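You operate a simulated robot arm through the tools that you are given. There is no shell and no other tool. Be economical: measure what you need, move in short steps, check, and stop when the job is done.

The job below is to be done with a simulated two-armed robot. You get a single attempt, and the scene is never put back.

Task
Zero the hand gauge and bring machine nine's vacuum to about 50 kPa on it.
Fine: hold the gauge while you press its key once; air valve open, regulator at 3 bar; end within 2 kPa, and mind that the gauge keeps its highest figure; valve and gauge plug stay so.
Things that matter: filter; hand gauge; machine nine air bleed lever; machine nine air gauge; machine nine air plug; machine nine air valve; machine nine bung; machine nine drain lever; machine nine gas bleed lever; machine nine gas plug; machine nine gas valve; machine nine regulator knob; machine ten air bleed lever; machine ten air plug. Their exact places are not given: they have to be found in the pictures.

Only the result counts: the job must be done as asked and must still hold three seconds after the hand-in. Knocking over, shifting, dropping, spilling or breaking anything else fails it.

Robot
Two 7-joint arms with two-finger parallel grippers on one trunk, on a base that drives. Base frame: it is fixed to the floor where the robot stands at the start and does not move with it; the origin is under the middle of the robot, x ahead of it, y to its left, z up. Units: cm, rad, N and s.
The left shoulder is at the start at [8.2, 17.9, 124.1], the right one opposite. With the tool pointing down near the work surface each hand reaches from about 34 to 86 cm from the robot's upright axis, wherever it stands, measured 20 degrees to its own side. Places, roughly: filter [50, 125, 100]; machine nine air bleed lever [50, -20, 110]; machine nine air gauge [50, -10, 100]; machine nine air plug (3x3x5 cm) [50, 20, 90]; machine nine air valve [40, 20, 120]; machine nine drain lever [50, -10, 90]; machine nine gas bleed lever [50, 0, 120]; machine nine gas plug (3x3x5 cm) [50, 10, 90]; machine nine gas valve [40, 10, 120]; machine nine regulator knob [50, -10, 110]; machine ten air bleed lever [50, 150, 110]; machine ten air plug (3x3x5 cm) [50, 180, 90]; machine ten air valve [40, 180, 120]; machine ten bung [50, 125, 100]; machine ten drain lever [50, 160, 90]; machine ten gas bleed lever [50, 160, 120]. Payload 3.43 kg a hand.
The TCP of each hand is the grasp point between the finger pads, 3.4 cm short of the fingertips. In the tool frame z runs along the fingers and y along their closing line. Largest opening 12.8 cm; finger width 2.4, thickness 1.2; the body of the gripper, 4.8 by 13 cm, starts 9.6 cm behind the TCP.
Orientation is that of the tool frame in the base frame, as a unit quaternion [x, y, z, w]. With the fingers straight down and closing along the base's y, the tool's x points along the base's -x, its y along +y and its z along -z.

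Tools
- The arms move only by the tool play_rows. It takes "left_rows", "right_rows" or both (then of equal length, played together; a hand with none holds still); each is a list that holds one entry, the list of rows, each a list of 6 numbers: the shift along the tool's x, y, z in mm, then the turn, a rotation vector about the tool's x, y, z in rad. In form: [[[tx, ty, tz, wx, wy, wz], ...]]. A call has 1 to 8 rows; each row shifts and turns the commanded pose from where the row before left it, along the tool's axes as they then stand. "left_hand" and "right_hand" are, for a hand that has rows, the opening, from 0 (shut) to 1 (fully open), set as the call begins (left out, the last holds). Each row takes 0.2 s and may step no farther than 5 cm and 0.15 rad from the row before; otherwise, or with a gripper value out of range, the whole call is refused. Where a pose cannot be reached the arm comes as near as it can. A force on the tool above 40 N (or 10 N above the force at the start of the call, whichever is more), or a blocked arm, ends the call early, and 0.2 s more pass. Each finger travels about 15.3 cm/s and halts on what it meets, pressing with about 25 N; the grip force reading is that of the motor and also rises with nothing between the fingers. The clock runs only during rows and for 0.2 s after the last one: add rows that do not move to give the fingers time. The reply holds the time, the measured pose of the TCP, the force on the tool along the base axes, the opening and the grip force, in the units named above and with some noise, with the torque about the TCP (base axes, N m) and any sound that the robot's microphone picked up.
- Cameras (640 x 400 px; columns grow to the right, rows downward): "scene" is now at [15.46, 0.18, 148.28]; the picture's right is [-0.20, -0.98, 0.02], its down [-0.48, 0.09, -0.88] and it looks along [0.85, -0.19, -0.48] (base axes); focal length 214 px, centre (320, 200). "left" rides on the left gripper at [7.6, 1.1, -16] in its tool frame; the picture's right is [-0.15, 0.99, 0.00], its down [-0.88, -0.13, -0.46] and it looks along [-0.45, -0.07, 0.89] (tool axes); focal length 234 px, centre (320, 200). "right" rides on the right gripper at [7.6, -1.1, -16] in its tool frame; the picture's right is [0.15, 0.99, 0.00], its down [-0.88, 0.13, -0.46] and it looks along [-0.45, 0.07, 0.89] (tool axes); focal length 234 px, centre (320, 200).
- snapshot(camera): a new picture of that camera. No time passes.
- slide_trunk(by): slides the trunk up (or, below 0, down) by that many cm; the arms and the scene camera ride with it, the base frame stays. It gives what a move gives, with no picture.
- drive_base(legs): drives the robot by 1 to 6 legs, each [ahead, left, turn to the left] in cm, cm and rad, along the robot's own axes; the way and the turn of a leg run together, so that a leg with both is an arc; at most 150 cm and 3.142 rad a leg. The arms and the cameras ride along, it lands a little off, and it stops where it bumps. It gives what a move gives.
- turn_head(pan, tilt): turns the head with the scene camera to pan (to the left, within 1.501 rad either way) and tilt (down, from -0.506 to 1.204), counted from straight ahead of the robot. It gives what a move gives.
- probe_pixels(camera, pixels): for up to 12 pixels [column, row] of the newest picture of that camera ("zoom" is the newest enlarged one), the place [x, y, z] in the base frame of the surface seen there, good to about 0.2 cm. No time passes.
- close_up(camera, box): a new picture of the part [left, top, right, bottom] of that camera's present view, enlarged. No time passes.
- hand_in(): hands the job in; it is judged then, once.

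Go step by step. Measure first, check grasps and placings, and put right what went wrong. The budget is 80 turns and 78 pictures, counting those below and the enlarged ones. Unless the task says otherwise, let go and move clear before handing in, and close with one line.

The tools are called after "Emit:" as a command line: name --argument value ..., lists and objects as JSON in quotes. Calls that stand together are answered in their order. play_rows: Moves the arms, as the interface text tells. Its arguments: {"type":"object","properties":{"left_rows":{"type":"array"},"left_hand":{"type":"number"},"right_rows":{"type":"array"},"right_hand":{"type":"number"}},"required":[]} The other tools are called the same way: slide_trunk (by) slides the trunk up or down; drive_base (legs) drives the base; turn_head (pan, tilt) turns the head that bears the scene camera; snapshot (camera) takes a picture; probe_pixels (camera, pixels) gives the place of the surface under pixels of a picture; close_up (camera, box) takes an enlarged picture of a part of a camera's view; hand_in () hands the job in.

At the start:

```text
time_s: 0.0
left_ee_pos: [71.79, 17.94, 133.86]
left_tool_rot: [-0.004, 1.0, -0.008, -0.007]
left_force: [0.3, -0.1, -0.7]
left_moment: [0.0, -0.01, 0.02]
left_opening: 12.8
left_gripper_force: 0.0
right_ee_pos: [46.59, -24.25, 146.84]
right_tool_rot: [-0.001, 1.0, -0.006, -0.006]
right_force: [-0.4, -0.9, 0.1]
right_moment: [0.01, -0.01, 0.02]
right_opening: 12.79
right_gripper_force: 0.1
trunk travel left (down, up): [-72.5, 21.5]
robot x, y, heading: [-0.03, -0.3, 0.003]
head pan, tilt: [-0.208, 0.497]
```

scene: 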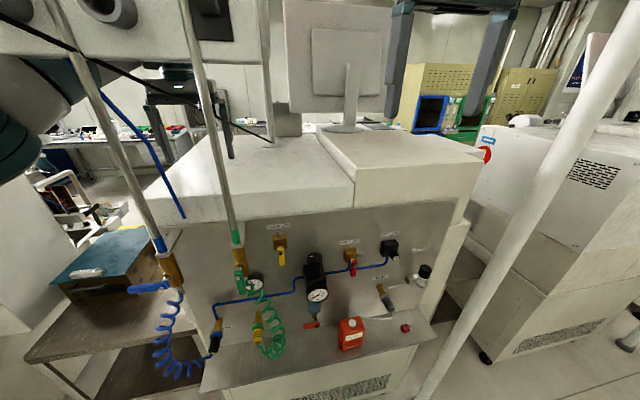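
right: 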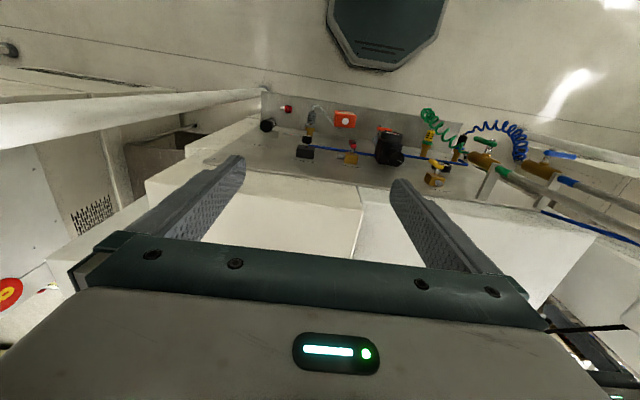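
left: 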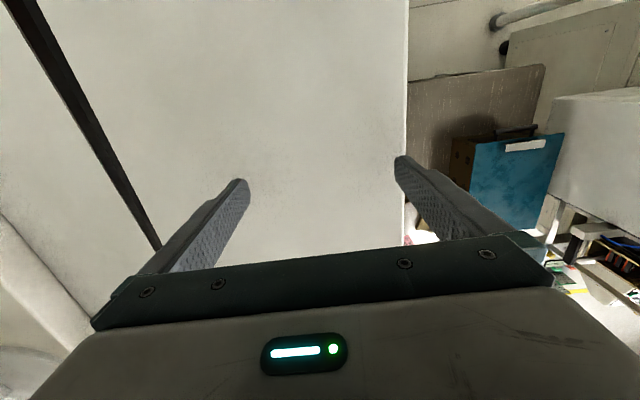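

The scene shows the machine nine panel, with valves around (170,280) and (240,280), the regulator near (316,285) and a red box near (350,333) that is probably the hand gauge. I'll enlarge the panel first.

Emit:
close_up --camera "scene" --box '[280, 220, 460, 360]'

Emit:
close_up --camera "scene" --box '[130, 220, 310, 370]'

Emit:
probe_pixels --camera "scene" --pixels '[[350, 333], [315, 295], [311, 260], [280, 250], [351, 262], [388, 250], [382, 297], [424, 272], [405, 328], [168, 268], [150, 288], [212, 345]]'

```text
2.86 times, centred on (370, 290) of scene
```

zoom: 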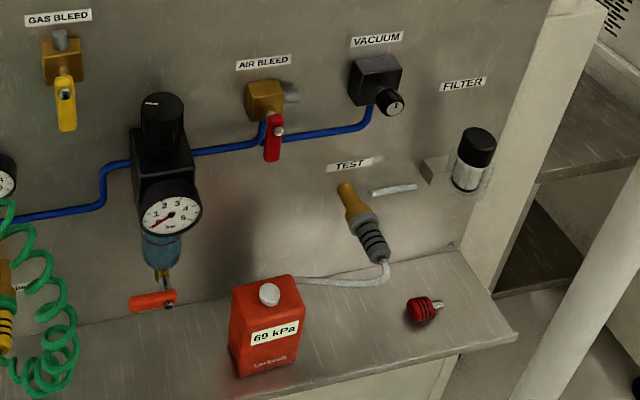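

```text
2.67 times, centred on (220, 295) of scene
```

zoom: 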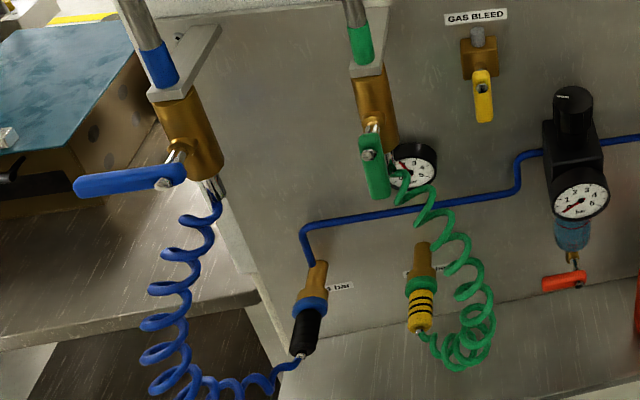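

```text
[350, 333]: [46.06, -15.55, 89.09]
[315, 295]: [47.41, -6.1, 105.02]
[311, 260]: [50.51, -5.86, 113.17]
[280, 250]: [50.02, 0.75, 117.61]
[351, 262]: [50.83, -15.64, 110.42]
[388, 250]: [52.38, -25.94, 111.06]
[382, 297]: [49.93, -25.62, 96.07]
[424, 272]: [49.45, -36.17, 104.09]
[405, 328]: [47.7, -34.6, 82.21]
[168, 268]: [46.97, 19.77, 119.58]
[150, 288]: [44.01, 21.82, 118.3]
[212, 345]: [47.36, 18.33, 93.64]
```

The gauge shows an old held value of 69 kPa. The blue air valve lever is crosswise (probably shut) and the air gauge reads about 0. I'll enlarge the details further and measure the obstacles.

Emit:
close_up --camera "scene" --box '[370, 235, 450, 285]'

Emit:
close_up --camera "scene" --box '[296, 245, 376, 295]'

Emit:
close_up --camera "scene" --box '[296, 280, 424, 360]'

Emit:
probe_pixels --camera "scene" --pixels '[[354, 205], [440, 195], [200, 215], [500, 200], [435, 370], [90, 90], [195, 70], [350, 355], [375, 345], [420, 340], [300, 215], [340, 380]]'

```text
8.00 times, centred on (410, 260) of scene
```

zoom: 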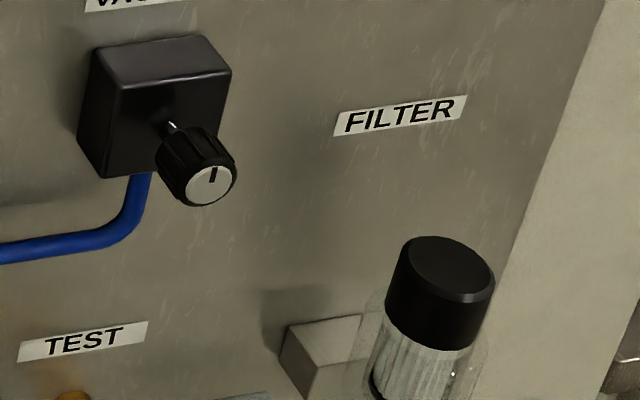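

```text
8.00 times, centred on (336, 270) of scene
```

zoom: 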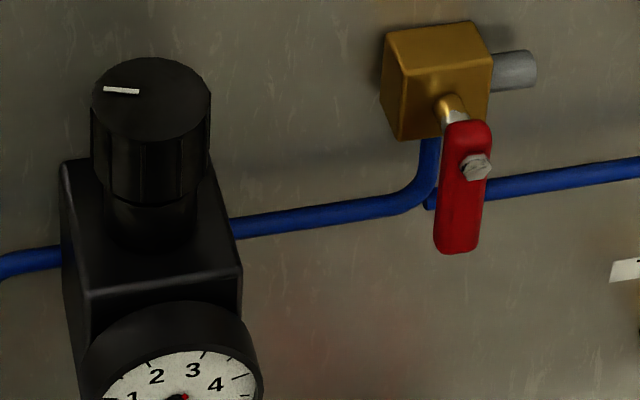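

```text
5.00 times, centred on (360, 320) of scene
```

zoom: 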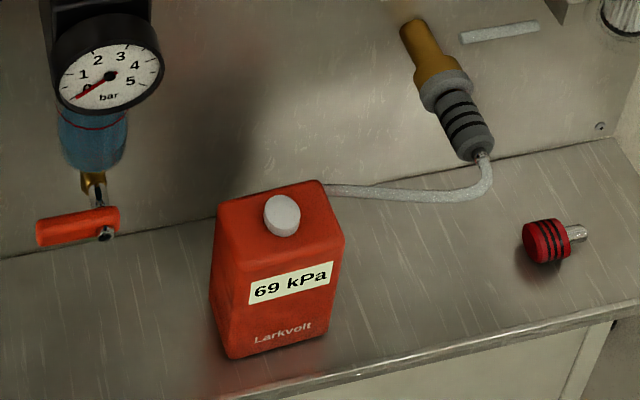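

```text
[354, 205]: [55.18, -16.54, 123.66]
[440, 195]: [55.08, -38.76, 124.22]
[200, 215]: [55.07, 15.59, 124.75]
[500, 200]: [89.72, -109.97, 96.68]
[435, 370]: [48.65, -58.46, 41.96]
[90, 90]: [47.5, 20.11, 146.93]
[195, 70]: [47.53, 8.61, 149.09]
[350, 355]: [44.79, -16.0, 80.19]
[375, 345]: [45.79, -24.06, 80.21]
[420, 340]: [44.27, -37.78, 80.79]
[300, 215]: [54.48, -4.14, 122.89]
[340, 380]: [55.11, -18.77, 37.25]
```

The orange drain lever is crosswise, the red bung lies at [47.7,-34.6,82], and the left arm appears to reach round behind the two pipes at x≈47.5. I'll look at the left arm before moving it.

Emit:
turn_head --pan 0.5 --tilt 0.1

Emit:
snapshot --camera "scene"

```text
time_s: 1.1
left_ee_pos: [71.72, 17.97, 133.55]
left_tool_rot: [-0.006, 1.0, -0.007, -0.007]
left_force: [0.0, -0.3, -0.3]
left_moment: [-0.01, 0.02, -0.01]
left_opening: 12.84
left_gripper_force: 0.1
right_ee_pos: [46.56, -24.33, 146.97]
right_tool_rot: [-0.002, 1.0, -0.005, -0.005]
right_force: [0.3, 0.4, -0.1]
right_moment: [0.0, 0.02, 0.01]
right_opening: 12.8
right_gripper_force: 0.1
trunk travel left (down, up): [-72.5, 21.5]
robot x, y, heading: [-0.04, 0.61, 0.006]
head pan, tilt: [0.499, 0.099]
```

```text
69 pictures are left
```

scene: 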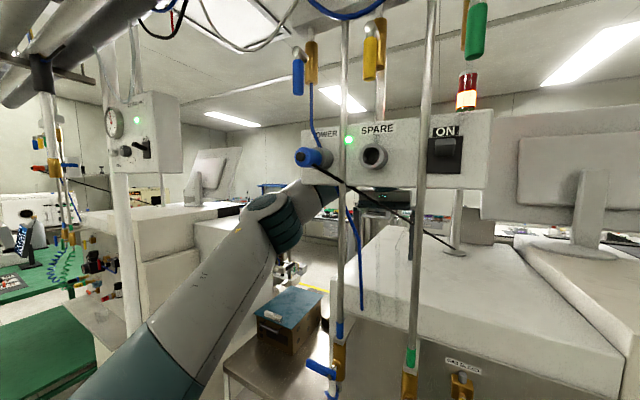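

The left forearm passes to the left of the blue-tipped pipe with the hand behind it. I'll probe the cables and pipes around the hand so I can plan its way out.

Emit:
probe_pixels --camera "scene" --pixels '[[355, 250], [400, 215], [318, 170], [340, 230], [412, 230], [290, 215], [311, 100], [440, 235], [360, 300], [265, 220], [320, 320], [385, 198]]'

Emit:
close_up --camera "scene" --box '[230, 120, 490, 320]'

```text
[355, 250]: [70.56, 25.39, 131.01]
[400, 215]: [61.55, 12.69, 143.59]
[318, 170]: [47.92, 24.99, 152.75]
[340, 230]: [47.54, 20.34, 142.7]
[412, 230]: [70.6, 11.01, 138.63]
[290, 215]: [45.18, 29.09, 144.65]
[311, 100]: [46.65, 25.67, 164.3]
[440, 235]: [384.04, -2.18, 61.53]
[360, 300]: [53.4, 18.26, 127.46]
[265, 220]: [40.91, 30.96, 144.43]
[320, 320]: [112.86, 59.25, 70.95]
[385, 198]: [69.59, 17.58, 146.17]
```

```text
2.00 times, centred on (360, 220) of scene
```

zoom: 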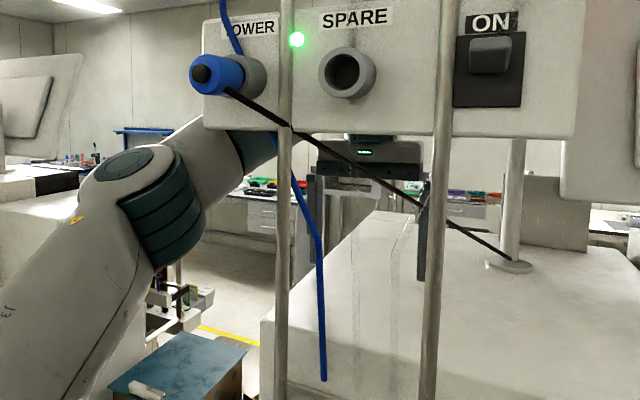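

The blue cord hangs near the left hand. I'll probe it in the enlarged view.

Emit:
probe_pixels --camera "zoom" --pixels '[[322, 340], [320, 300], [318, 250], [304, 205], [286, 160], [228, 30], [318, 200], [365, 150], [428, 260], [220, 150], [250, 105], [560, 100]]'

```text
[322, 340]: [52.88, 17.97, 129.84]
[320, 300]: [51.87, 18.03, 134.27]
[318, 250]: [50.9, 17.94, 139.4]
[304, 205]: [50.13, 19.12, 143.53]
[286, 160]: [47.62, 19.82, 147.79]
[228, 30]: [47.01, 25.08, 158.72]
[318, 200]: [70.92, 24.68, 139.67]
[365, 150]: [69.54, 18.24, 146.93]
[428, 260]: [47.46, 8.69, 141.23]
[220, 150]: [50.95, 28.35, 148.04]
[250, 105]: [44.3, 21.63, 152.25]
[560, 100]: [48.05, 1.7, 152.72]
```

The blue cord runs at y≈18 in front of the hand, so sliding the left hand to +y is clear. I'll check the white pole at (118,200) first.

Emit:
probe_pixels --camera "scene" --pixels '[[122, 230], [130, 300], [160, 140], [150, 370], [210, 300], [255, 140], [15, 190]]'

Emit:
play_rows --left_rows '[[[0, 40, 0, 0, 0, 0], [0, 40, 0, 0, 0, 0], [0, 40, 0, 0, 0, 0]]]' --left_hand 0

```text
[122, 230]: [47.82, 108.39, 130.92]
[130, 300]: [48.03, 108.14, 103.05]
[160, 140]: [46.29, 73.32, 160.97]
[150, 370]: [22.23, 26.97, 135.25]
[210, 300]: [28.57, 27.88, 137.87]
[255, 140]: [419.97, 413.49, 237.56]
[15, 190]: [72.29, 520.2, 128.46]
```

```text
time_s: 1.9
left_ee_pos: [70.69, 28.5, 134.55]
left_tool_rot: [-0.004, 1.0, -0.002, -0.003]
left_force: [0.9, 1.1, 0.5]
left_moment: [-0.02, 0.06, 0.0]
left_opening: 0.0
left_gripper_force: 25.0
right_ee_pos: [45.65, -25.61, 146.95]
right_tool_rot: [-0.001, 1.0, -0.001, -0.002]
right_force: [1.9, 0.4, -0.5]
right_moment: [-0.04, 0.05, 0.01]
right_opening: 12.81
right_gripper_force: 0.0
trunk travel left (down, up): [-72.5, 21.5]
robot x, y, heading: [-0.04, -0.19, 0.002]
head pan, tilt: [0.499, 0.099]
```

It moved freely. I'll go on left and then pull back along −x.

Emit:
play_rows --left_rows '[[[0, 50, 0, 0, 0, 0], [0, 50, 0, 0, 0, 0], [0, 50, 0, 0, 0, 0], [50, 0, 0, 0, 0, 0], [50, 0, 0, 0, 0, 0], [50, 0, 0, 0, 0, 0], [50, 0, 0, 0, 0, 0], [50, 0, 0, 0, 0, 0]]]'

Emit:
turn_head --pan 0.1 --tilt 0.55

Emit:
snapshot --camera "scene"

```text
time_s: 3.7
left_ee_pos: [44.83, 42.99, 134.99]
left_tool_rot: [-0.004, 1.0, -0.001, -0.001]
left_force: [0.2, -0.2, 0.2]
left_moment: [-0.01, -0.06, -0.01]
left_opening: 0.0
left_gripper_force: 24.7
right_ee_pos: [44.96, -26.03, 147.17]
right_tool_rot: [-0.001, 1.0, 0.001, 0.001]
right_force: [-0.1, 0.9, 0.0]
right_moment: [-0.01, -0.03, -0.01]
right_opening: 12.8
right_gripper_force: 0.0
trunk travel left (down, up): [-72.5, 21.5]
robot x, y, heading: [-0.12, 0.29, 0.001]
head pan, tilt: [0.499, 0.099]
```

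```text
time_s: 4.6
left_ee_pos: [45.28, 42.93, 134.92]
left_tool_rot: [-0.004, 1.0, 0.0, -0.002]
left_force: [-0.9, 0.9, -0.2]
left_moment: [0.01, -0.02, 0.01]
left_opening: 0.0
left_gripper_force: 24.8
right_ee_pos: [45.09, -26.08, 146.93]
right_tool_rot: [-0.001, 1.0, 0.001, -0.001]
right_force: [-0.1, -0.5, 0.0]
right_moment: [0.03, 0.04, 0.0]
right_opening: 12.8
right_gripper_force: 0.0
trunk travel left (down, up): [-72.5, 21.5]
robot x, y, heading: [0.09, 0.06, 0.003]
head pan, tilt: [0.099, 0.55]
```

```text
67 pictures are left
```

scene: 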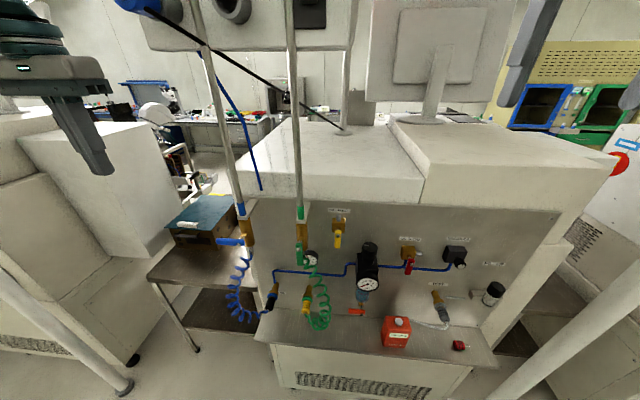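

The left arm is clear of the pipes. I'll enlarge the air valve and probe the lever.

Emit:
close_up --camera "scene" --box '[200, 195, 320, 270]'

Emit:
probe_pixels --camera "scene" --pixels '[[219, 241], [230, 241], [240, 241], [248, 228], [245, 210], [298, 250], [298, 262], [250, 262]]'

```text
5.33 times, centred on (260, 232) of scene
```

zoom: 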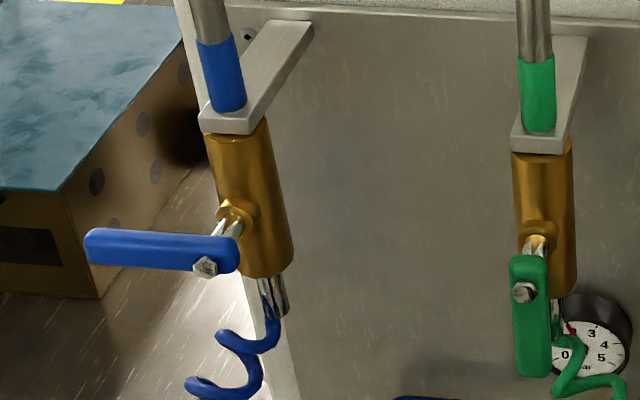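

```text
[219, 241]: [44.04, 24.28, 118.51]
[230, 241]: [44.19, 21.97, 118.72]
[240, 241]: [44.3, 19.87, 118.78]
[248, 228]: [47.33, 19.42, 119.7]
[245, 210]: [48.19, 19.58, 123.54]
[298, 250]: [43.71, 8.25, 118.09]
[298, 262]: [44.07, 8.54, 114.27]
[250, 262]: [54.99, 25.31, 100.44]
```

The blue lever runs from the pivot at [44.3,19.9,118.8] to a tip near y≈25.5, and the open green one points down. I'll pull the left hand back and tilt it forward about 0.75 rad to push the lever tip down.

Emit:
play_rows --left_rows '[[[40, 0, 0, 0, 0, 0], [40, 0, 0, 0, 0, 0], [40, 0, 0, 0, 0, 0], [0, 0, 0, 0, -0.15, 0], [0, 0, 0, 0, -0.15, 0], [0, 0, 0, 0, -0.15, 0], [0, 0, 0, 0, -0.15, 0], [0, 0, 0, 0, -0.15, 0]]]'

Emit:
play_rows --left_rows '[[[0, -30, 0, 0, 0, 0], [0, -30, 0, 0, 0, 0], [0, 0, 0, 0, 0, 0]]]'

```text
time_s: 6.4
left_ee_pos: [33.53, 42.59, 134.61]
left_tool_rot: [-0.003, 0.931, 0.0, 0.365]
left_force: [-0.2, 1.4, 0.5]
left_moment: [0.0, -0.01, 0.01]
left_opening: 0.0
left_gripper_force: 24.8
left hand out of reach, approached as far as the arm can: row 3
right_ee_pos: [44.93, -25.98, 147.07]
right_tool_rot: [-0.001, 1.0, 0.0, 0.0]
right_force: [0.2, 0.3, -0.1]
right_moment: [-0.05, -0.03, -0.01]
right_opening: 12.77
right_gripper_force: 0.0
trunk travel left (down, up): [-72.5, 21.5]
robot x, y, heading: [-0.07, 0.18, 0.005]
head pan, tilt: [0.099, 0.55]
```

```text
time_s: 7.2
left_ee_pos: [33.71, 36.6, 134.6]
left_tool_rot: [-0.005, 0.931, 0.0, 0.365]
left_force: [-0.2, 0.0, 1.1]
left_moment: [-0.02, 0.0, 0.02]
left_opening: 0.0
left_gripper_force: 25.2
right_ee_pos: [44.99, -25.99, 147.1]
right_tool_rot: [-0.001, 1.0, 0.001, 0.0]
right_force: [-0.5, 0.1, -0.4]
right_moment: [0.0, 0.0, -0.03]
right_opening: 12.8
right_gripper_force: 0.1
trunk travel left (down, up): [-72.5, 21.5]
robot x, y, heading: [0.27, 0.02, -0.003]
head pan, tilt: [0.099, 0.55]
```

I'll move over to y≈24.5 and then go diagonally to just above the lever tip.

Emit:
play_rows --left_rows '[[[0, -40, 0, 0, 0, 0], [0, -40, 0, 0, 0, 0], [0, -41, 0, 0, 0, 0], [0, 0, 40, 0, 0, 0], [0, 0, 40, 0, 0, 0], [0, 0, 40, 0, 0, 0], [0, 0, 0, 0, 0, 0]]]'

Emit:
close_up --camera "scene" --box '[160, 150, 320, 270]'

```text
time_s: 8.8
left_ee_pos: [44.45, 24.86, 129.83]
left_tool_rot: [-0.004, 0.932, 0.001, 0.364]
left_force: [-0.5, -0.2, -1.1]
left_moment: [0.0, -0.02, 0.02]
left_opening: 0.0
left_gripper_force: 25.2
left hand out of reach, approached as far as the arm can: row 1, 2, 3, 4, 5, 6
right_ee_pos: [45.09, -26.09, 147.14]
right_tool_rot: [0.0, 1.0, 0.001, 0.0]
right_force: [-0.3, 0.1, -0.7]
right_moment: [0.06, 0.01, -0.01]
right_opening: 12.82
right_gripper_force: 0.1
trunk travel left (down, up): [-72.5, 21.5]
robot x, y, heading: [0.16, 0.46, -0.001]
head pan, tilt: [0.099, 0.55]
```

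```text
3.33 times, centred on (240, 210) of scene
```

zoom: 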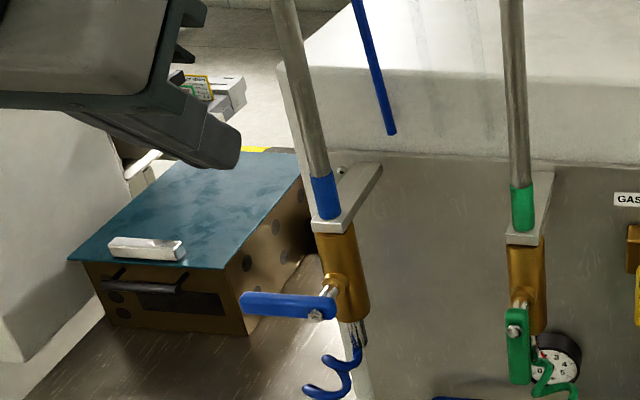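

The arm is too close in to reach, so I'll drive back about 22 cm.

Emit:
drive_base --legs '[[-22, 0, 0]]'

Emit:
snapshot --camera "scene"

```text
time_s: 10.5
left_ee_pos: [22.24, 24.89, 129.7]
left_tool_rot: [-0.006, 0.932, 0.0, 0.364]
left_force: [0.3, -1.1, -0.7]
left_moment: [-0.04, 0.0, -0.01]
left_opening: 0.0
left_gripper_force: 25.3
right_ee_pos: [23.15, -25.98, 146.96]
right_tool_rot: [-0.002, 1.0, 0.001, -0.001]
right_force: [0.3, -0.3, 0.4]
right_moment: [-0.01, 0.02, 0.0]
right_opening: 12.81
right_gripper_force: 0.0
trunk travel left (down, up): [-72.5, 21.5]
robot x, y, heading: [-22.19, -0.1, 0.003]
head pan, tilt: [0.099, 0.55]
```

```text
64 pictures are left
```

scene: 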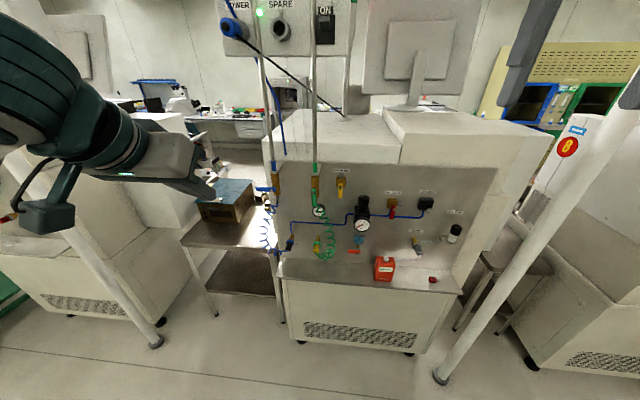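

Backing off worked; the lever is at (265,189). Now I'll move the left hand to just above the lever tip.

Emit:
play_rows --left_rows '[[[-23, -1, 35, 0, 0, 0], [-23, -1, 35, 0, 0, 0], [-23, -1, 35, 0, 0, 0], [-23, -1, 35, 0, 0, 0], [-23, 0, 35, 0, 0, 0], [0, 0, 0, 0, 0, 0], [0, 0, 0, 0, 0, 0]]]'

Emit:
close_up --camera "scene" --box '[200, 130, 340, 240]'

```text
time_s: 12.1
left_ee_pos: [42.35, 24.79, 124.7]
left_tool_rot: [-0.005, 0.931, 0.001, 0.364]
left_force: [0.4, -0.4, 1.0]
left_moment: [-0.01, -0.02, -0.04]
left_opening: 0.02
left_gripper_force: 25.4
right_ee_pos: [23.03, -25.96, 147.02]
right_tool_rot: [-0.003, 1.0, 0.001, -0.001]
right_force: [0.1, 0.3, -0.5]
right_moment: [-0.02, 0.0, -0.01]
right_opening: 12.82
right_gripper_force: 0.1
trunk travel left (down, up): [-72.5, 21.5]
robot x, y, heading: [-21.75, -0.08, 0.004]
head pan, tilt: [0.099, 0.55]
```

```text
3.64 times, centred on (270, 185) of scene
```

zoom: 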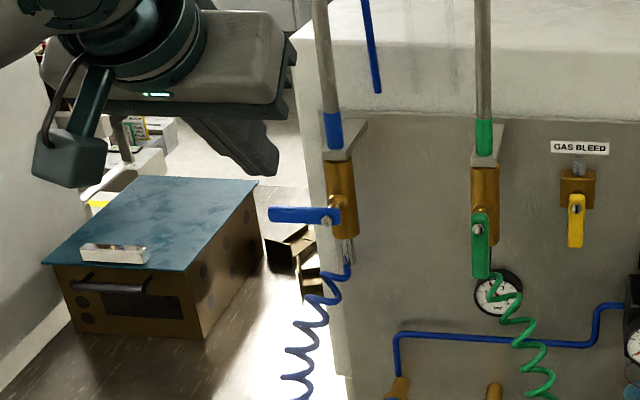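

The fingertip is near zoom (268,165). I'll probe it against the lever.

Emit:
probe_pixels --camera "zoom" --pixels '[[262, 168], [272, 155], [240, 160], [275, 214], [300, 215], [330, 215]]'

```text
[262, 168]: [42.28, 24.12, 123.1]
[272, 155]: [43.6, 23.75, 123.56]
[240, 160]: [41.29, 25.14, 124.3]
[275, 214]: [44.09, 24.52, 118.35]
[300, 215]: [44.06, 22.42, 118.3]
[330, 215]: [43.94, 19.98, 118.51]
```

The finger covers y≈23.6–26, so I'll shift it 0.8 cm inward and then sweep down and inward.

Emit:
play_rows --left_rows '[[[-3.7, -8, 3.4, 0, 0, 0], [17, 0, 18.3, 0, 0, 0], [10.2, 0, 11, 0, 0, 0], [10.2, 0, 11, 0, 0, 0], [10.2, -3, 11, 0, 0, 0], [4.8, -10, 5.1, 0, 0, 0], [0, -10, 0, 0, 0, 0], [0, 0, 0, 0, 0, 0]]]'

Emit:
close_up --camera "scene" --box '[200, 130, 340, 240]'

Emit:
close_up --camera "scene" --box '[330, 180, 450, 255]'

```text
time_s: 13.9
left_ee_pos: [42.79, 21.8, 116.95]
left_tool_rot: [-0.007, 0.932, 0.001, 0.364]
left_force: [0.8, 9.5, -2.2]
left_moment: [0.34, 0.05, 0.08]
left_opening: 0.0
left_gripper_force: 25.1
right_ee_pos: [23.07, -25.91, 147.06]
right_tool_rot: [-0.003, 1.0, 0.0, -0.001]
right_force: [-0.1, -0.2, -0.7]
right_moment: [0.04, -0.01, 0.0]
right_opening: 12.79
right_gripper_force: 0.1
trunk travel left (down, up): [-72.5, 21.5]
robot x, y, heading: [-22.14, -0.29, 0.005]
head pan, tilt: [0.099, 0.55]
```

```text
3.64 times, centred on (270, 185) of scene
```

zoom: 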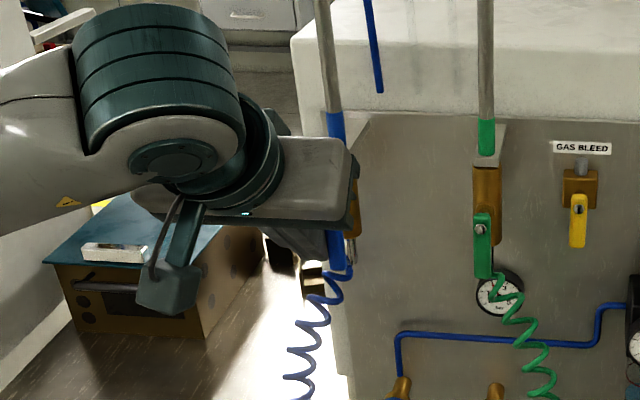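

```text
5.33 times, centred on (390, 218) of scene
```

zoom: 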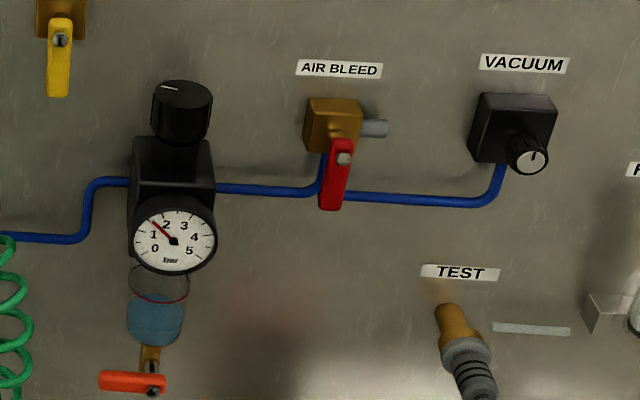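

The lever now points down and the air gauge has risen to about 1.5 bar. I'll back the left hand off and look again.

Emit:
play_rows --left_rows '[[[0, 20, 0, 0, 0, 0], [0, 20, -10, 0, 0, 0], [0, 10, -50, 0, 0, 0], [0, 0, -50, 0, 0, 0], [0, 0, -50, 0, 0, 0], [0, 0, 0, 0, 0, 0]]]'

Emit:
close_up --camera "scene" --box '[250, 160, 470, 290]'

Emit:
close_up --camera "scene" --box '[340, 190, 400, 228]'

```text
refused: row 3 steps farther than a row can; nothing moved
```

```text
2.91 times, centred on (360, 225) of scene
```

zoom: 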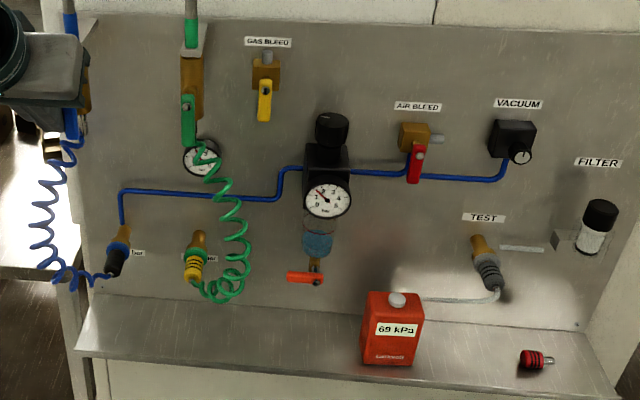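

```text
10.53 times, centred on (370, 209) of scene
```

zoom: 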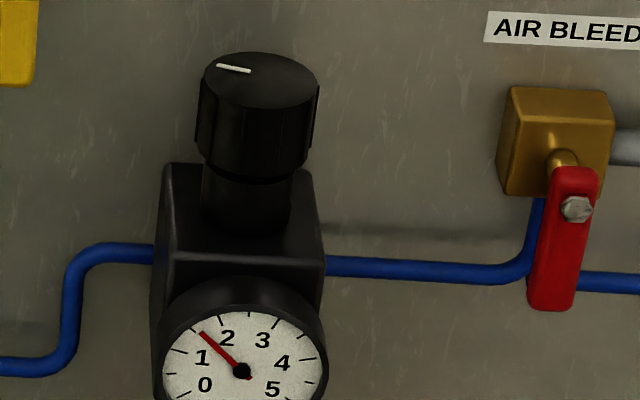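

The air gauge sits at 1.5 bar. I'll retreat the left hand with smaller steps and measure the regulator knob and hand gauge.

Emit:
play_rows --left_rows '[[[0, 20, 0, 0, 0, 0], [0, 20, -10, 0, 0, 0], [0, 0, -48, 0, 0, 0], [0, 0, -48, 0, 0, 0], [0, 0, -48, 0, 0, 0], [0, 0, 0, 0, 0, 0]]]'

Emit:
probe_pixels --camera "zoom" --pixels '[[260, 60], [210, 75], [310, 78], [260, 95], [255, 130], [200, 130], [315, 130], [255, 200], [260, 245], [300, 245], [100, 200], [240, 370]]'

Emit:
close_up --camera "scene" --box '[365, 230, 445, 290]'

```text
time_s: 15.3
left_ee_pos: [32.44, 25.46, 128.54]
left_tool_rot: [-0.005, 0.931, 0.001, 0.364]
left_force: [0.2, -0.1, 0.3]
left_moment: [-0.03, 0.03, -0.02]
left_opening: 0.0
left_gripper_force: 25.2
right_ee_pos: [23.03, -26.08, 147.13]
right_tool_rot: [-0.002, 1.0, 0.001, -0.001]
right_force: [-0.1, 0.3, 0.3]
right_moment: [-0.01, 0.01, 0.01]
right_opening: 12.81
right_gripper_force: 0.1
trunk travel left (down, up): [-72.5, 21.5]
robot x, y, heading: [-22.27, 0.11, 0.005]
head pan, tilt: [0.099, 0.55]
```

```text
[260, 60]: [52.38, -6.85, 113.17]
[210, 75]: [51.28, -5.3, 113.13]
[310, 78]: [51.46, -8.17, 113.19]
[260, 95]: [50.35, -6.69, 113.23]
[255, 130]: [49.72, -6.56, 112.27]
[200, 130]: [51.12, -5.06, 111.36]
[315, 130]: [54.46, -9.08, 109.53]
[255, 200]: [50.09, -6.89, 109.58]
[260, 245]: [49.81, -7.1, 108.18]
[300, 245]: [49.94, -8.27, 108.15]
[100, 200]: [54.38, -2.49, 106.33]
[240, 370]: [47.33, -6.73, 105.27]
```

```text
6.67 times, centred on (405, 260) of scene
```

zoom: 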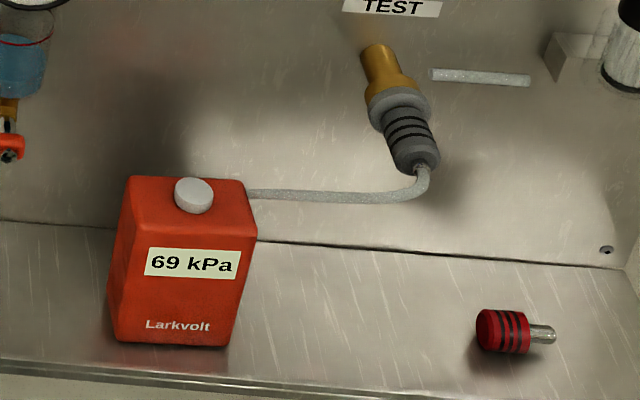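

The regulator knob centre is ~[51.3,-6.7] with its top at z 113.2 and diameter about 3.2. I'll bring the right hand over it tilted ~0.35 rad, so that turning about the vertical clears the panel.

Emit:
play_rows --right_rows '[[[0, 0, 0, 0, -0.117, 0], [0, 0, 0, 0, -0.117, 0], [0, 0, 0, 0, -0.116, 0]]]' --right_hand 0.5

Emit:
play_rows --right_rows '[[[-21.2, 27.5, 33.6, 0, 0, 0], [-21.2, 27.5, 33.6, 0, 0, 0], [-21.2, 27.5, 33.6, 0, 0, 0], [-21.2, 27.5, 33.6, 0, 0, 0], [-21.2, 27.5, 33.6, 0, 0, 0], [-21.2, 27.5, 33.6, 0, 0, 0], [-21.2, 27.5, 33.6, 0, 0, 0], [0, 0, 0, 0, 0, 0]]]'

Emit:
snapshot --camera "scene"

```text
time_s: 16.1
left_ee_pos: [32.31, 25.33, 128.48]
left_tool_rot: [-0.006, 0.932, 0.001, 0.363]
left_force: [0.5, -0.1, 0.2]
left_moment: [0.02, -0.02, 0.01]
left_opening: 0.0
left_gripper_force: 25.3
right_ee_pos: [23.0, -26.02, 147.09]
right_tool_rot: [-0.002, 0.985, 0.001, 0.174]
right_force: [-0.8, 0.3, -0.1]
right_moment: [0.02, -0.03, -0.01]
right_opening: 6.41
right_gripper_force: 0.1
trunk travel left (down, up): [-72.5, 21.5]
robot x, y, heading: [-22.15, -0.2, 0.005]
head pan, tilt: [0.099, 0.55]
```

```text
time_s: 17.9
left_ee_pos: [32.2, 25.44, 128.55]
left_tool_rot: [-0.006, 0.931, 0.002, 0.364]
left_force: [0.0, 0.5, 0.4]
left_moment: [-0.01, -0.01, -0.02]
left_opening: 0.0
left_gripper_force: 24.7
right_ee_pos: [44.69, -6.49, 130.25]
right_tool_rot: [-0.002, 0.985, 0.002, 0.174]
right_force: [-0.4, 0.4, 0.8]
right_moment: [-0.04, -0.04, -0.01]
right_opening: 6.43
right_gripper_force: 0.1
trunk travel left (down, up): [-72.5, 21.5]
robot x, y, heading: [-22.15, -0.24, 0.007]
head pan, tilt: [0.099, 0.55]
```

```text
57 pictures are left
```

scene: 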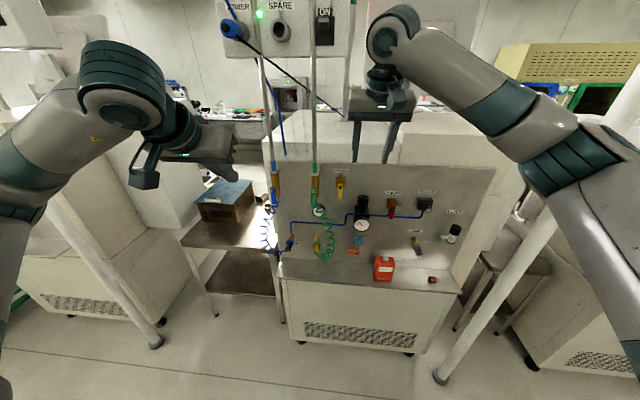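

The right hand is over and in front of the regulator with its fingers at (370,135). I'll descend, then move forward to straddle the knob.

Emit:
play_rows --right_rows '[[[13.9, -0.5, 38.2, 0, 0, 0], [13.9, -0.5, 38.2, 0, 0, 0], [13.9, -0.5, 38.2, 0, 0, 0], [13.9, -0.5, 38.2, 0, 0, 0], [-26.7, 0, 9.8, 0, 0, 0], [-26.7, 0, 9.8, 0, 0, 0], [0, 0, 0, 0, 0, 0]]]'

Emit:
close_up --camera "scene" --box '[320, 150, 420, 240]'

Emit:
snapshot --camera "right"

```text
time_s: 19.5
left_ee_pos: [32.37, 25.45, 128.45]
left_tool_rot: [-0.005, 0.932, 0.0, 0.363]
left_force: [-0.1, 0.1, -0.9]
left_moment: [0.01, 0.02, -0.02]
left_opening: 0.02
left_gripper_force: 25.1
right_ee_pos: [50.44, -6.65, 113.97]
right_tool_rot: [-0.002, 0.985, 0.002, 0.174]
right_force: [0.1, 0.0, 0.0]
right_moment: [0.02, 0.0, -0.04]
right_opening: 6.4
right_gripper_force: 0.0
trunk travel left (down, up): [-72.5, 21.5]
robot x, y, heading: [-22.09, 0.09, 0.002]
head pan, tilt: [0.099, 0.55]
```

```text
4.44 times, centred on (370, 195) of scene
```

zoom: 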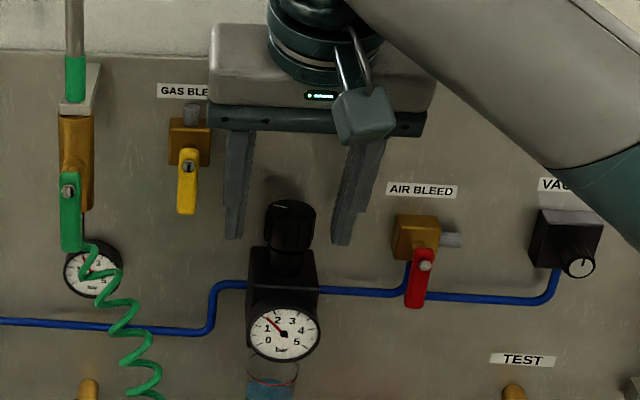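

```text
55 pictures are left
```

right: 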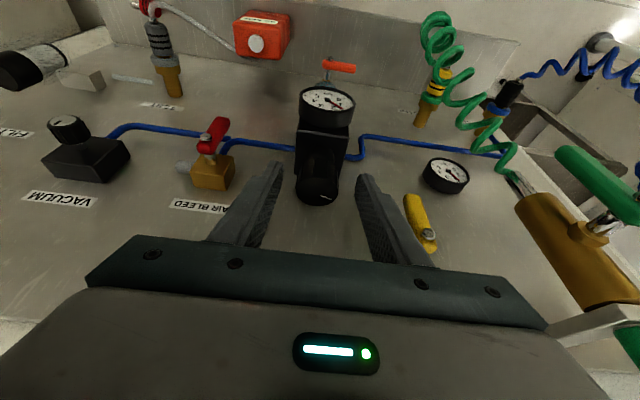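

The knob at (318,185) in the right view sits centred between the fingers. I'll close on it.

Emit:
play_rows --right_rows '[[[0, 0, 0, 0, 0, 0], [0, 0, 0, 0, 0, 0], [0, 0, 0, 0, 0, 0]]]' --right_hand 0

Emit:
close_up --camera "scene" --box '[320, 150, 420, 240]'

```text
time_s: 20.3
left_ee_pos: [32.33, 25.33, 128.47]
left_tool_rot: [-0.005, 0.932, 0.002, 0.363]
left_force: [-0.9, -0.1, -0.2]
left_moment: [-0.03, 0.0, 0.01]
left_opening: 0.0
left_gripper_force: 25.1
right_ee_pos: [50.55, -6.82, 113.9]
right_tool_rot: [-0.002, 0.985, 0.001, 0.174]
right_force: [-0.7, -8.4, 2.8]
right_moment: [-1.38, 0.69, -0.1]
right_opening: 3.35
right_gripper_force: 44.7
trunk travel left (down, up): [-72.5, 21.5]
robot x, y, heading: [-22.24, -0.21, 0.003]
head pan, tilt: [0.099, 0.55]
```

```text
4.44 times, centred on (370, 195) of scene
```

zoom: 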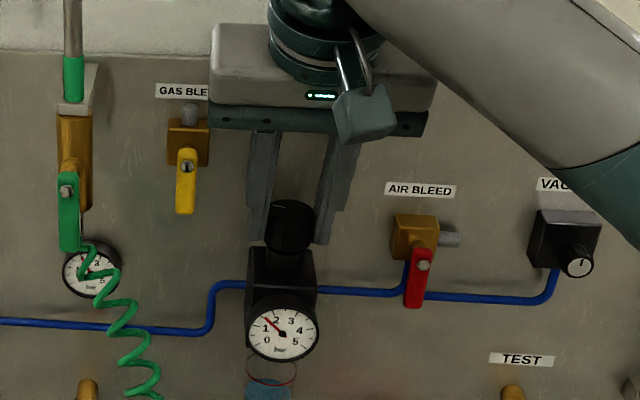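

The knob is gripped at an opening of 3.35. I'll turn it anticlockwise about 0.45 rad and watch the dial.

Emit:
play_rows --right_rows '[[[0, -2, 0, 0, 0, 0], [0, -1, 0, -0.0396, 0, -0.1084], [0, -1, 0, -0.0396, 0, -0.1084], [0, -1, 0, -0.0396, 0, -0.1084], [0, -1, 0, -0.0396, 0, -0.1084], [0, 0, 0, 0, 0, 0]]]'

Emit:
close_up --camera "scene" --box '[320, 150, 420, 240]'

```text
time_s: 21.7
left_ee_pos: [32.27, 25.49, 128.37]
left_tool_rot: [-0.006, 0.931, 0.001, 0.364]
left_force: [0.2, 0.1, 0.4]
left_moment: [0.0, 0.01, 0.01]
left_opening: 0.0
left_gripper_force: 25.1
right_ee_pos: [50.6, -7.11, 113.79]
right_tool_rot: [-0.228, 0.958, 0.041, 0.169]
right_force: [2.4, 2.2, 5.6]
right_moment: [-0.43, -0.43, -0.01]
right_opening: 3.35
right_gripper_force: 45.1
trunk travel left (down, up): [-72.5, 21.5]
robot x, y, heading: [-22.22, 0.22, 0.005]
head pan, tilt: [0.099, 0.55]
```

```text
4.44 times, centred on (370, 195) of scene
```

zoom: 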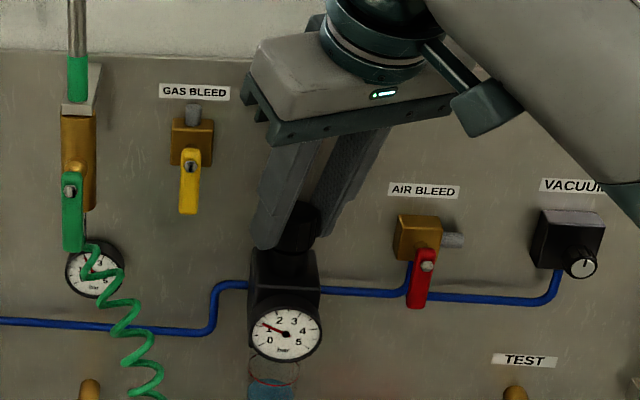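

The dial dropped from 1.5 to about 1.0, so anticlockwise lowers it. I'll ratchet: open slightly, turn back, and regrip.

Emit:
play_rows --right_rows '[[[0, 0, 0, 0, 0, 0], [0, 0, 0, 0, 0, 0]]]' --right_hand 0.34

Emit:
play_rows --right_rows '[[[0, 1.2, 0, 0.0446, 0, 0.1221], [0, 1.2, 0, 0.0446, 0, 0.1221], [0, 1.2, 0, 0.0446, 0, 0.1221], [0, 1.2, 0, 0.0446, 0, 0.1221], [0, 1.2, 0, 0.0446, 0, 0.1221], [0, 1.2, 0, 0.0446, 0, 0.1221], [0, 1.2, 0, 0.0446, 0, 0.1221], [0, 1.2, 0, 0.0446, 0, 0.1221]]]'

Emit:
play_rows --right_rows '[[[0, 0, 0, 0, 0, 0], [0, 0, 0, 0, 0, 0]]]' --right_hand 0

Emit:
close_up --camera "scene" --box '[320, 150, 420, 240]'

```text
time_s: 22.3
left_ee_pos: [32.28, 25.41, 128.4]
left_tool_rot: [-0.006, 0.932, 0.001, 0.363]
left_force: [0.0, -1.2, -0.4]
left_moment: [0.02, 0.02, 0.02]
left_opening: 0.0
left_gripper_force: 25.5
right_ee_pos: [50.64, -7.32, 113.72]
right_tool_rot: [-0.227, 0.958, 0.042, 0.168]
right_force: [-0.8, 0.1, 0.1]
right_moment: [0.01, -0.03, -0.01]
right_opening: 4.35
right_gripper_force: 0.0
trunk travel left (down, up): [-72.5, 21.5]
robot x, y, heading: [-22.34, 0.36, 0.007]
head pan, tilt: [0.099, 0.55]
```

```text
time_s: 24.1
left_ee_pos: [32.35, 25.58, 128.47]
left_tool_rot: [-0.006, 0.932, 0.001, 0.363]
left_force: [-0.2, 0.6, 0.3]
left_moment: [0.02, -0.02, 0.01]
left_opening: 0.01
left_gripper_force: 24.7
right_ee_pos: [50.76, -6.52, 113.78]
right_tool_rot: [0.281, 0.944, -0.05, 0.165]
right_force: [-0.6, -0.1, -0.2]
right_moment: [-0.03, 0.0, -0.01]
right_opening: 4.33
right_gripper_force: 0.1
trunk travel left (down, up): [-72.5, 21.5]
robot x, y, heading: [-22.01, -0.1, 0.009]
head pan, tilt: [0.099, 0.55]
```

```text
time_s: 24.7
left_ee_pos: [32.4, 25.61, 128.49]
left_tool_rot: [-0.005, 0.932, -0.001, 0.364]
left_force: [0.7, -0.2, 0.0]
left_moment: [0.01, -0.01, -0.03]
left_opening: 0.0
left_gripper_force: 25.4
right_ee_pos: [50.9, -6.43, 113.7]
right_tool_rot: [0.279, 0.944, -0.049, 0.166]
right_force: [5.0, 4.7, 0.7]
right_moment: [-0.28, 0.25, 0.03]
right_opening: 3.38
right_gripper_force: 44.7
trunk travel left (down, up): [-72.5, 21.5]
robot x, y, heading: [-21.99, -0.66, 0.008]
head pan, tilt: [0.099, 0.55]
```

```text
4.44 times, centred on (370, 195) of scene
```

zoom: 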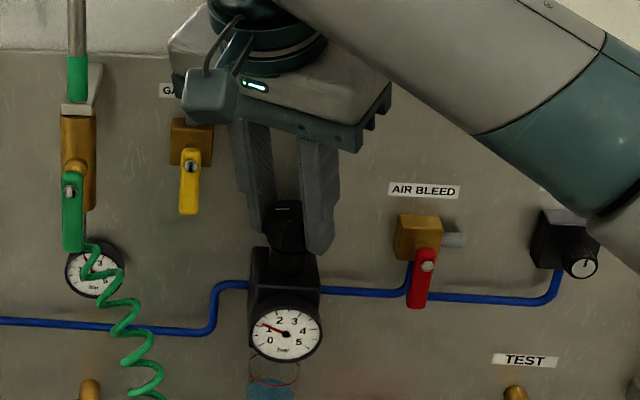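

Gripped again at −0.58 rad. I'll turn anticlockwise about 1.05 rad toward 0 bar.

Emit:
play_rows --right_rows '[[[0, -1.2, 0, -0.0446, 0, -0.1221], [0, -1.2, 0, -0.0446, 0, -0.1221], [0, -1.2, 0, -0.0446, 0, -0.1221], [0, -1.2, 0, -0.0446, 0, -0.1221], [0, -1.2, 0, -0.0446, 0, -0.1221], [0, -1.2, 0, -0.0446, 0, -0.1221], [0, -1.2, 0, -0.0446, 0, -0.1221], [0, -1.2, 0, -0.0446, 0, -0.1221]]]'

Emit:
close_up --camera "scene" --box '[320, 150, 420, 240]'

```text
time_s: 26.5
left_ee_pos: [32.52, 25.59, 128.35]
left_tool_rot: [-0.006, 0.931, 0.0, 0.364]
left_force: [0.9, 1.0, 0.7]
left_moment: [0.0, -0.02, 0.0]
left_opening: 0.02
left_gripper_force: 25.1
right_ee_pos: [50.62, -7.15, 113.73]
right_tool_rot: [-0.229, 0.958, 0.042, 0.17]
right_force: [10.1, 8.5, 6.6]
right_moment: [-0.26, -0.77, 0.01]
right_opening: 3.32
right_gripper_force: 44.8
trunk travel left (down, up): [-72.5, 21.5]
robot x, y, heading: [-22.03, 0.11, 0.008]
head pan, tilt: [0.099, 0.55]
```

```text
4.44 times, centred on (370, 195) of scene
```

zoom: 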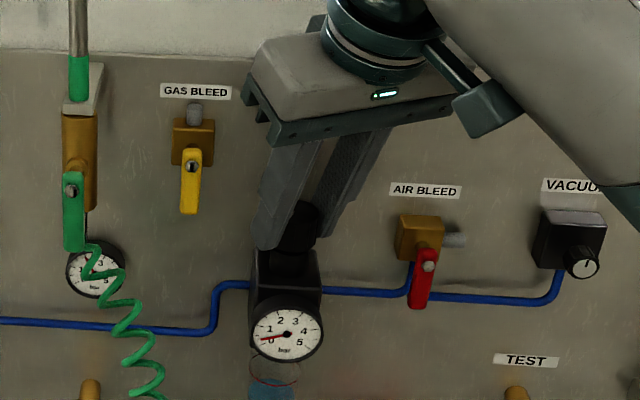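

The dial is near 0, so I'll zoom in on it.

Emit:
close_up --camera "scene" --box '[370, 215, 400, 235]'

Emit:
play_rows --right_rows '[[[0, 0, 0, -0.03, 0, -0.08], [0, 0, 0, 0, 0, 0]]]'

Emit:
play_rows --right_rows '[[[0, 0, 0, 0, 0, 0], [0, 0, 0, 0, 0, 0]]]' --right_hand 0.34

Emit:
play_rows --right_rows '[[[0, 1.2, 0, 0.0446, 0, 0.1221], [0, 1.2, 0, 0.0446, 0, 0.1221], [0, 1.2, 0, 0.0446, 0, 0.1221], [0, 1.2, 0, 0.0446, 0, 0.1221], [0, 1.2, 0, 0.0446, 0, 0.1221], [0, 1.2, 0, 0.0446, 0, 0.1221], [0, 1.2, 0, 0.0446, 0, 0.1221], [0, 1.2, 0, 0.0446, 0, 0.1221]]]'

Emit:
play_rows --right_rows '[[[0, 0, 0, 0, 0, 0], [0, 0, 0, 0, 0, 0], [0, -1.2, 0, -0.0446, 0, -0.1221], [0, -1.2, 0, -0.0446, 0, -0.1221], [0, -1.2, 0, -0.0446, 0, -0.1221], [0, -1.2, 0, -0.0446, 0, -0.1221]]]' --right_hand 0

Emit:
close_up --camera "scene" --box '[360, 190, 420, 240]'

```text
16.00 times, centred on (385, 225) of scene
```

zoom: 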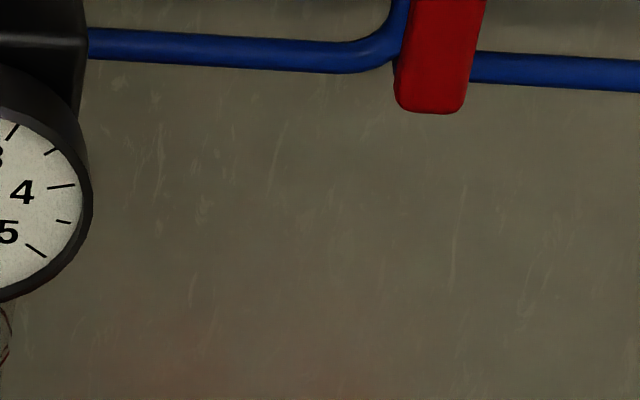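

```text
time_s: 27.1
left_ee_pos: [32.47, 25.57, 128.33]
left_tool_rot: [-0.006, 0.932, 0.0, 0.364]
left_force: [0.9, -0.4, 0.4]
left_moment: [-0.02, -0.03, 0.0]
left_opening: 0.0
left_gripper_force: 24.9
right_ee_pos: [50.75, -7.19, 113.77]
right_tool_rot: [-0.268, 0.948, 0.049, 0.166]
right_force: [13.8, 6.6, 7.9]
right_moment: [-0.05, -1.48, -0.02]
right_opening: 3.34
right_gripper_force: 45.2
trunk travel left (down, up): [-72.5, 21.5]
robot x, y, heading: [-22.21, -0.36, 0.005]
head pan, tilt: [0.099, 0.55]
```

```text
time_s: 27.7
left_ee_pos: [32.4, 25.38, 128.34]
left_tool_rot: [-0.006, 0.932, 0.001, 0.363]
left_force: [0.0, -0.4, 0.2]
left_moment: [0.02, 0.01, -0.05]
left_opening: 0.0
left_gripper_force: 25.3
right_ee_pos: [50.49, -7.35, 113.65]
right_tool_rot: [-0.268, 0.948, 0.049, 0.165]
right_force: [-0.2, 1.0, 0.3]
right_moment: [-0.02, 0.01, -0.01]
right_opening: 4.37
right_gripper_force: 0.1
trunk travel left (down, up): [-72.5, 21.5]
robot x, y, heading: [-22.32, 0.16, 0.009]
head pan, tilt: [0.099, 0.55]
```

```text
time_s: 29.5
left_ee_pos: [32.43, 25.42, 128.35]
left_tool_rot: [-0.006, 0.932, 0.002, 0.363]
left_force: [0.3, -0.1, -0.6]
left_moment: [0.0, -0.01, 0.03]
left_opening: 0.0
left_gripper_force: 25.0
right_ee_pos: [50.36, -6.35, 113.8]
right_tool_rot: [0.24, 0.955, -0.04, 0.168]
right_force: [1.6, 0.1, 0.1]
right_moment: [-0.02, 0.0, -0.02]
right_opening: 4.35
right_gripper_force: 0.0
trunk travel left (down, up): [-72.5, 21.5]
robot x, y, heading: [-22.29, -0.21, 0.008]
head pan, tilt: [0.099, 0.55]
```

```text
time_s: 30.9
left_ee_pos: [32.46, 25.56, 128.4]
left_tool_rot: [-0.006, 0.932, 0.001, 0.363]
left_force: [0.5, 0.3, 0.6]
left_moment: [-0.01, -0.03, -0.03]
left_opening: 0.0
left_gripper_force: 24.5
right_ee_pos: [50.47, -6.84, 113.67]
right_tool_rot: [-0.016, 0.985, 0.004, 0.172]
right_force: [0.8, 3.0, -2.5]
right_moment: [-0.71, 0.23, -0.57]
right_opening: 3.35
right_gripper_force: 44.6
trunk travel left (down, up): [-72.5, 21.5]
robot x, y, heading: [-22.41, -0.19, 0.008]
head pan, tilt: [0.099, 0.55]
```

```text
8.00 times, centred on (390, 215) of scene
```

zoom: 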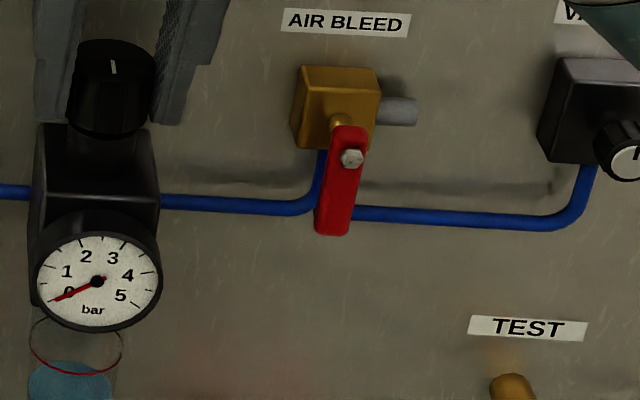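

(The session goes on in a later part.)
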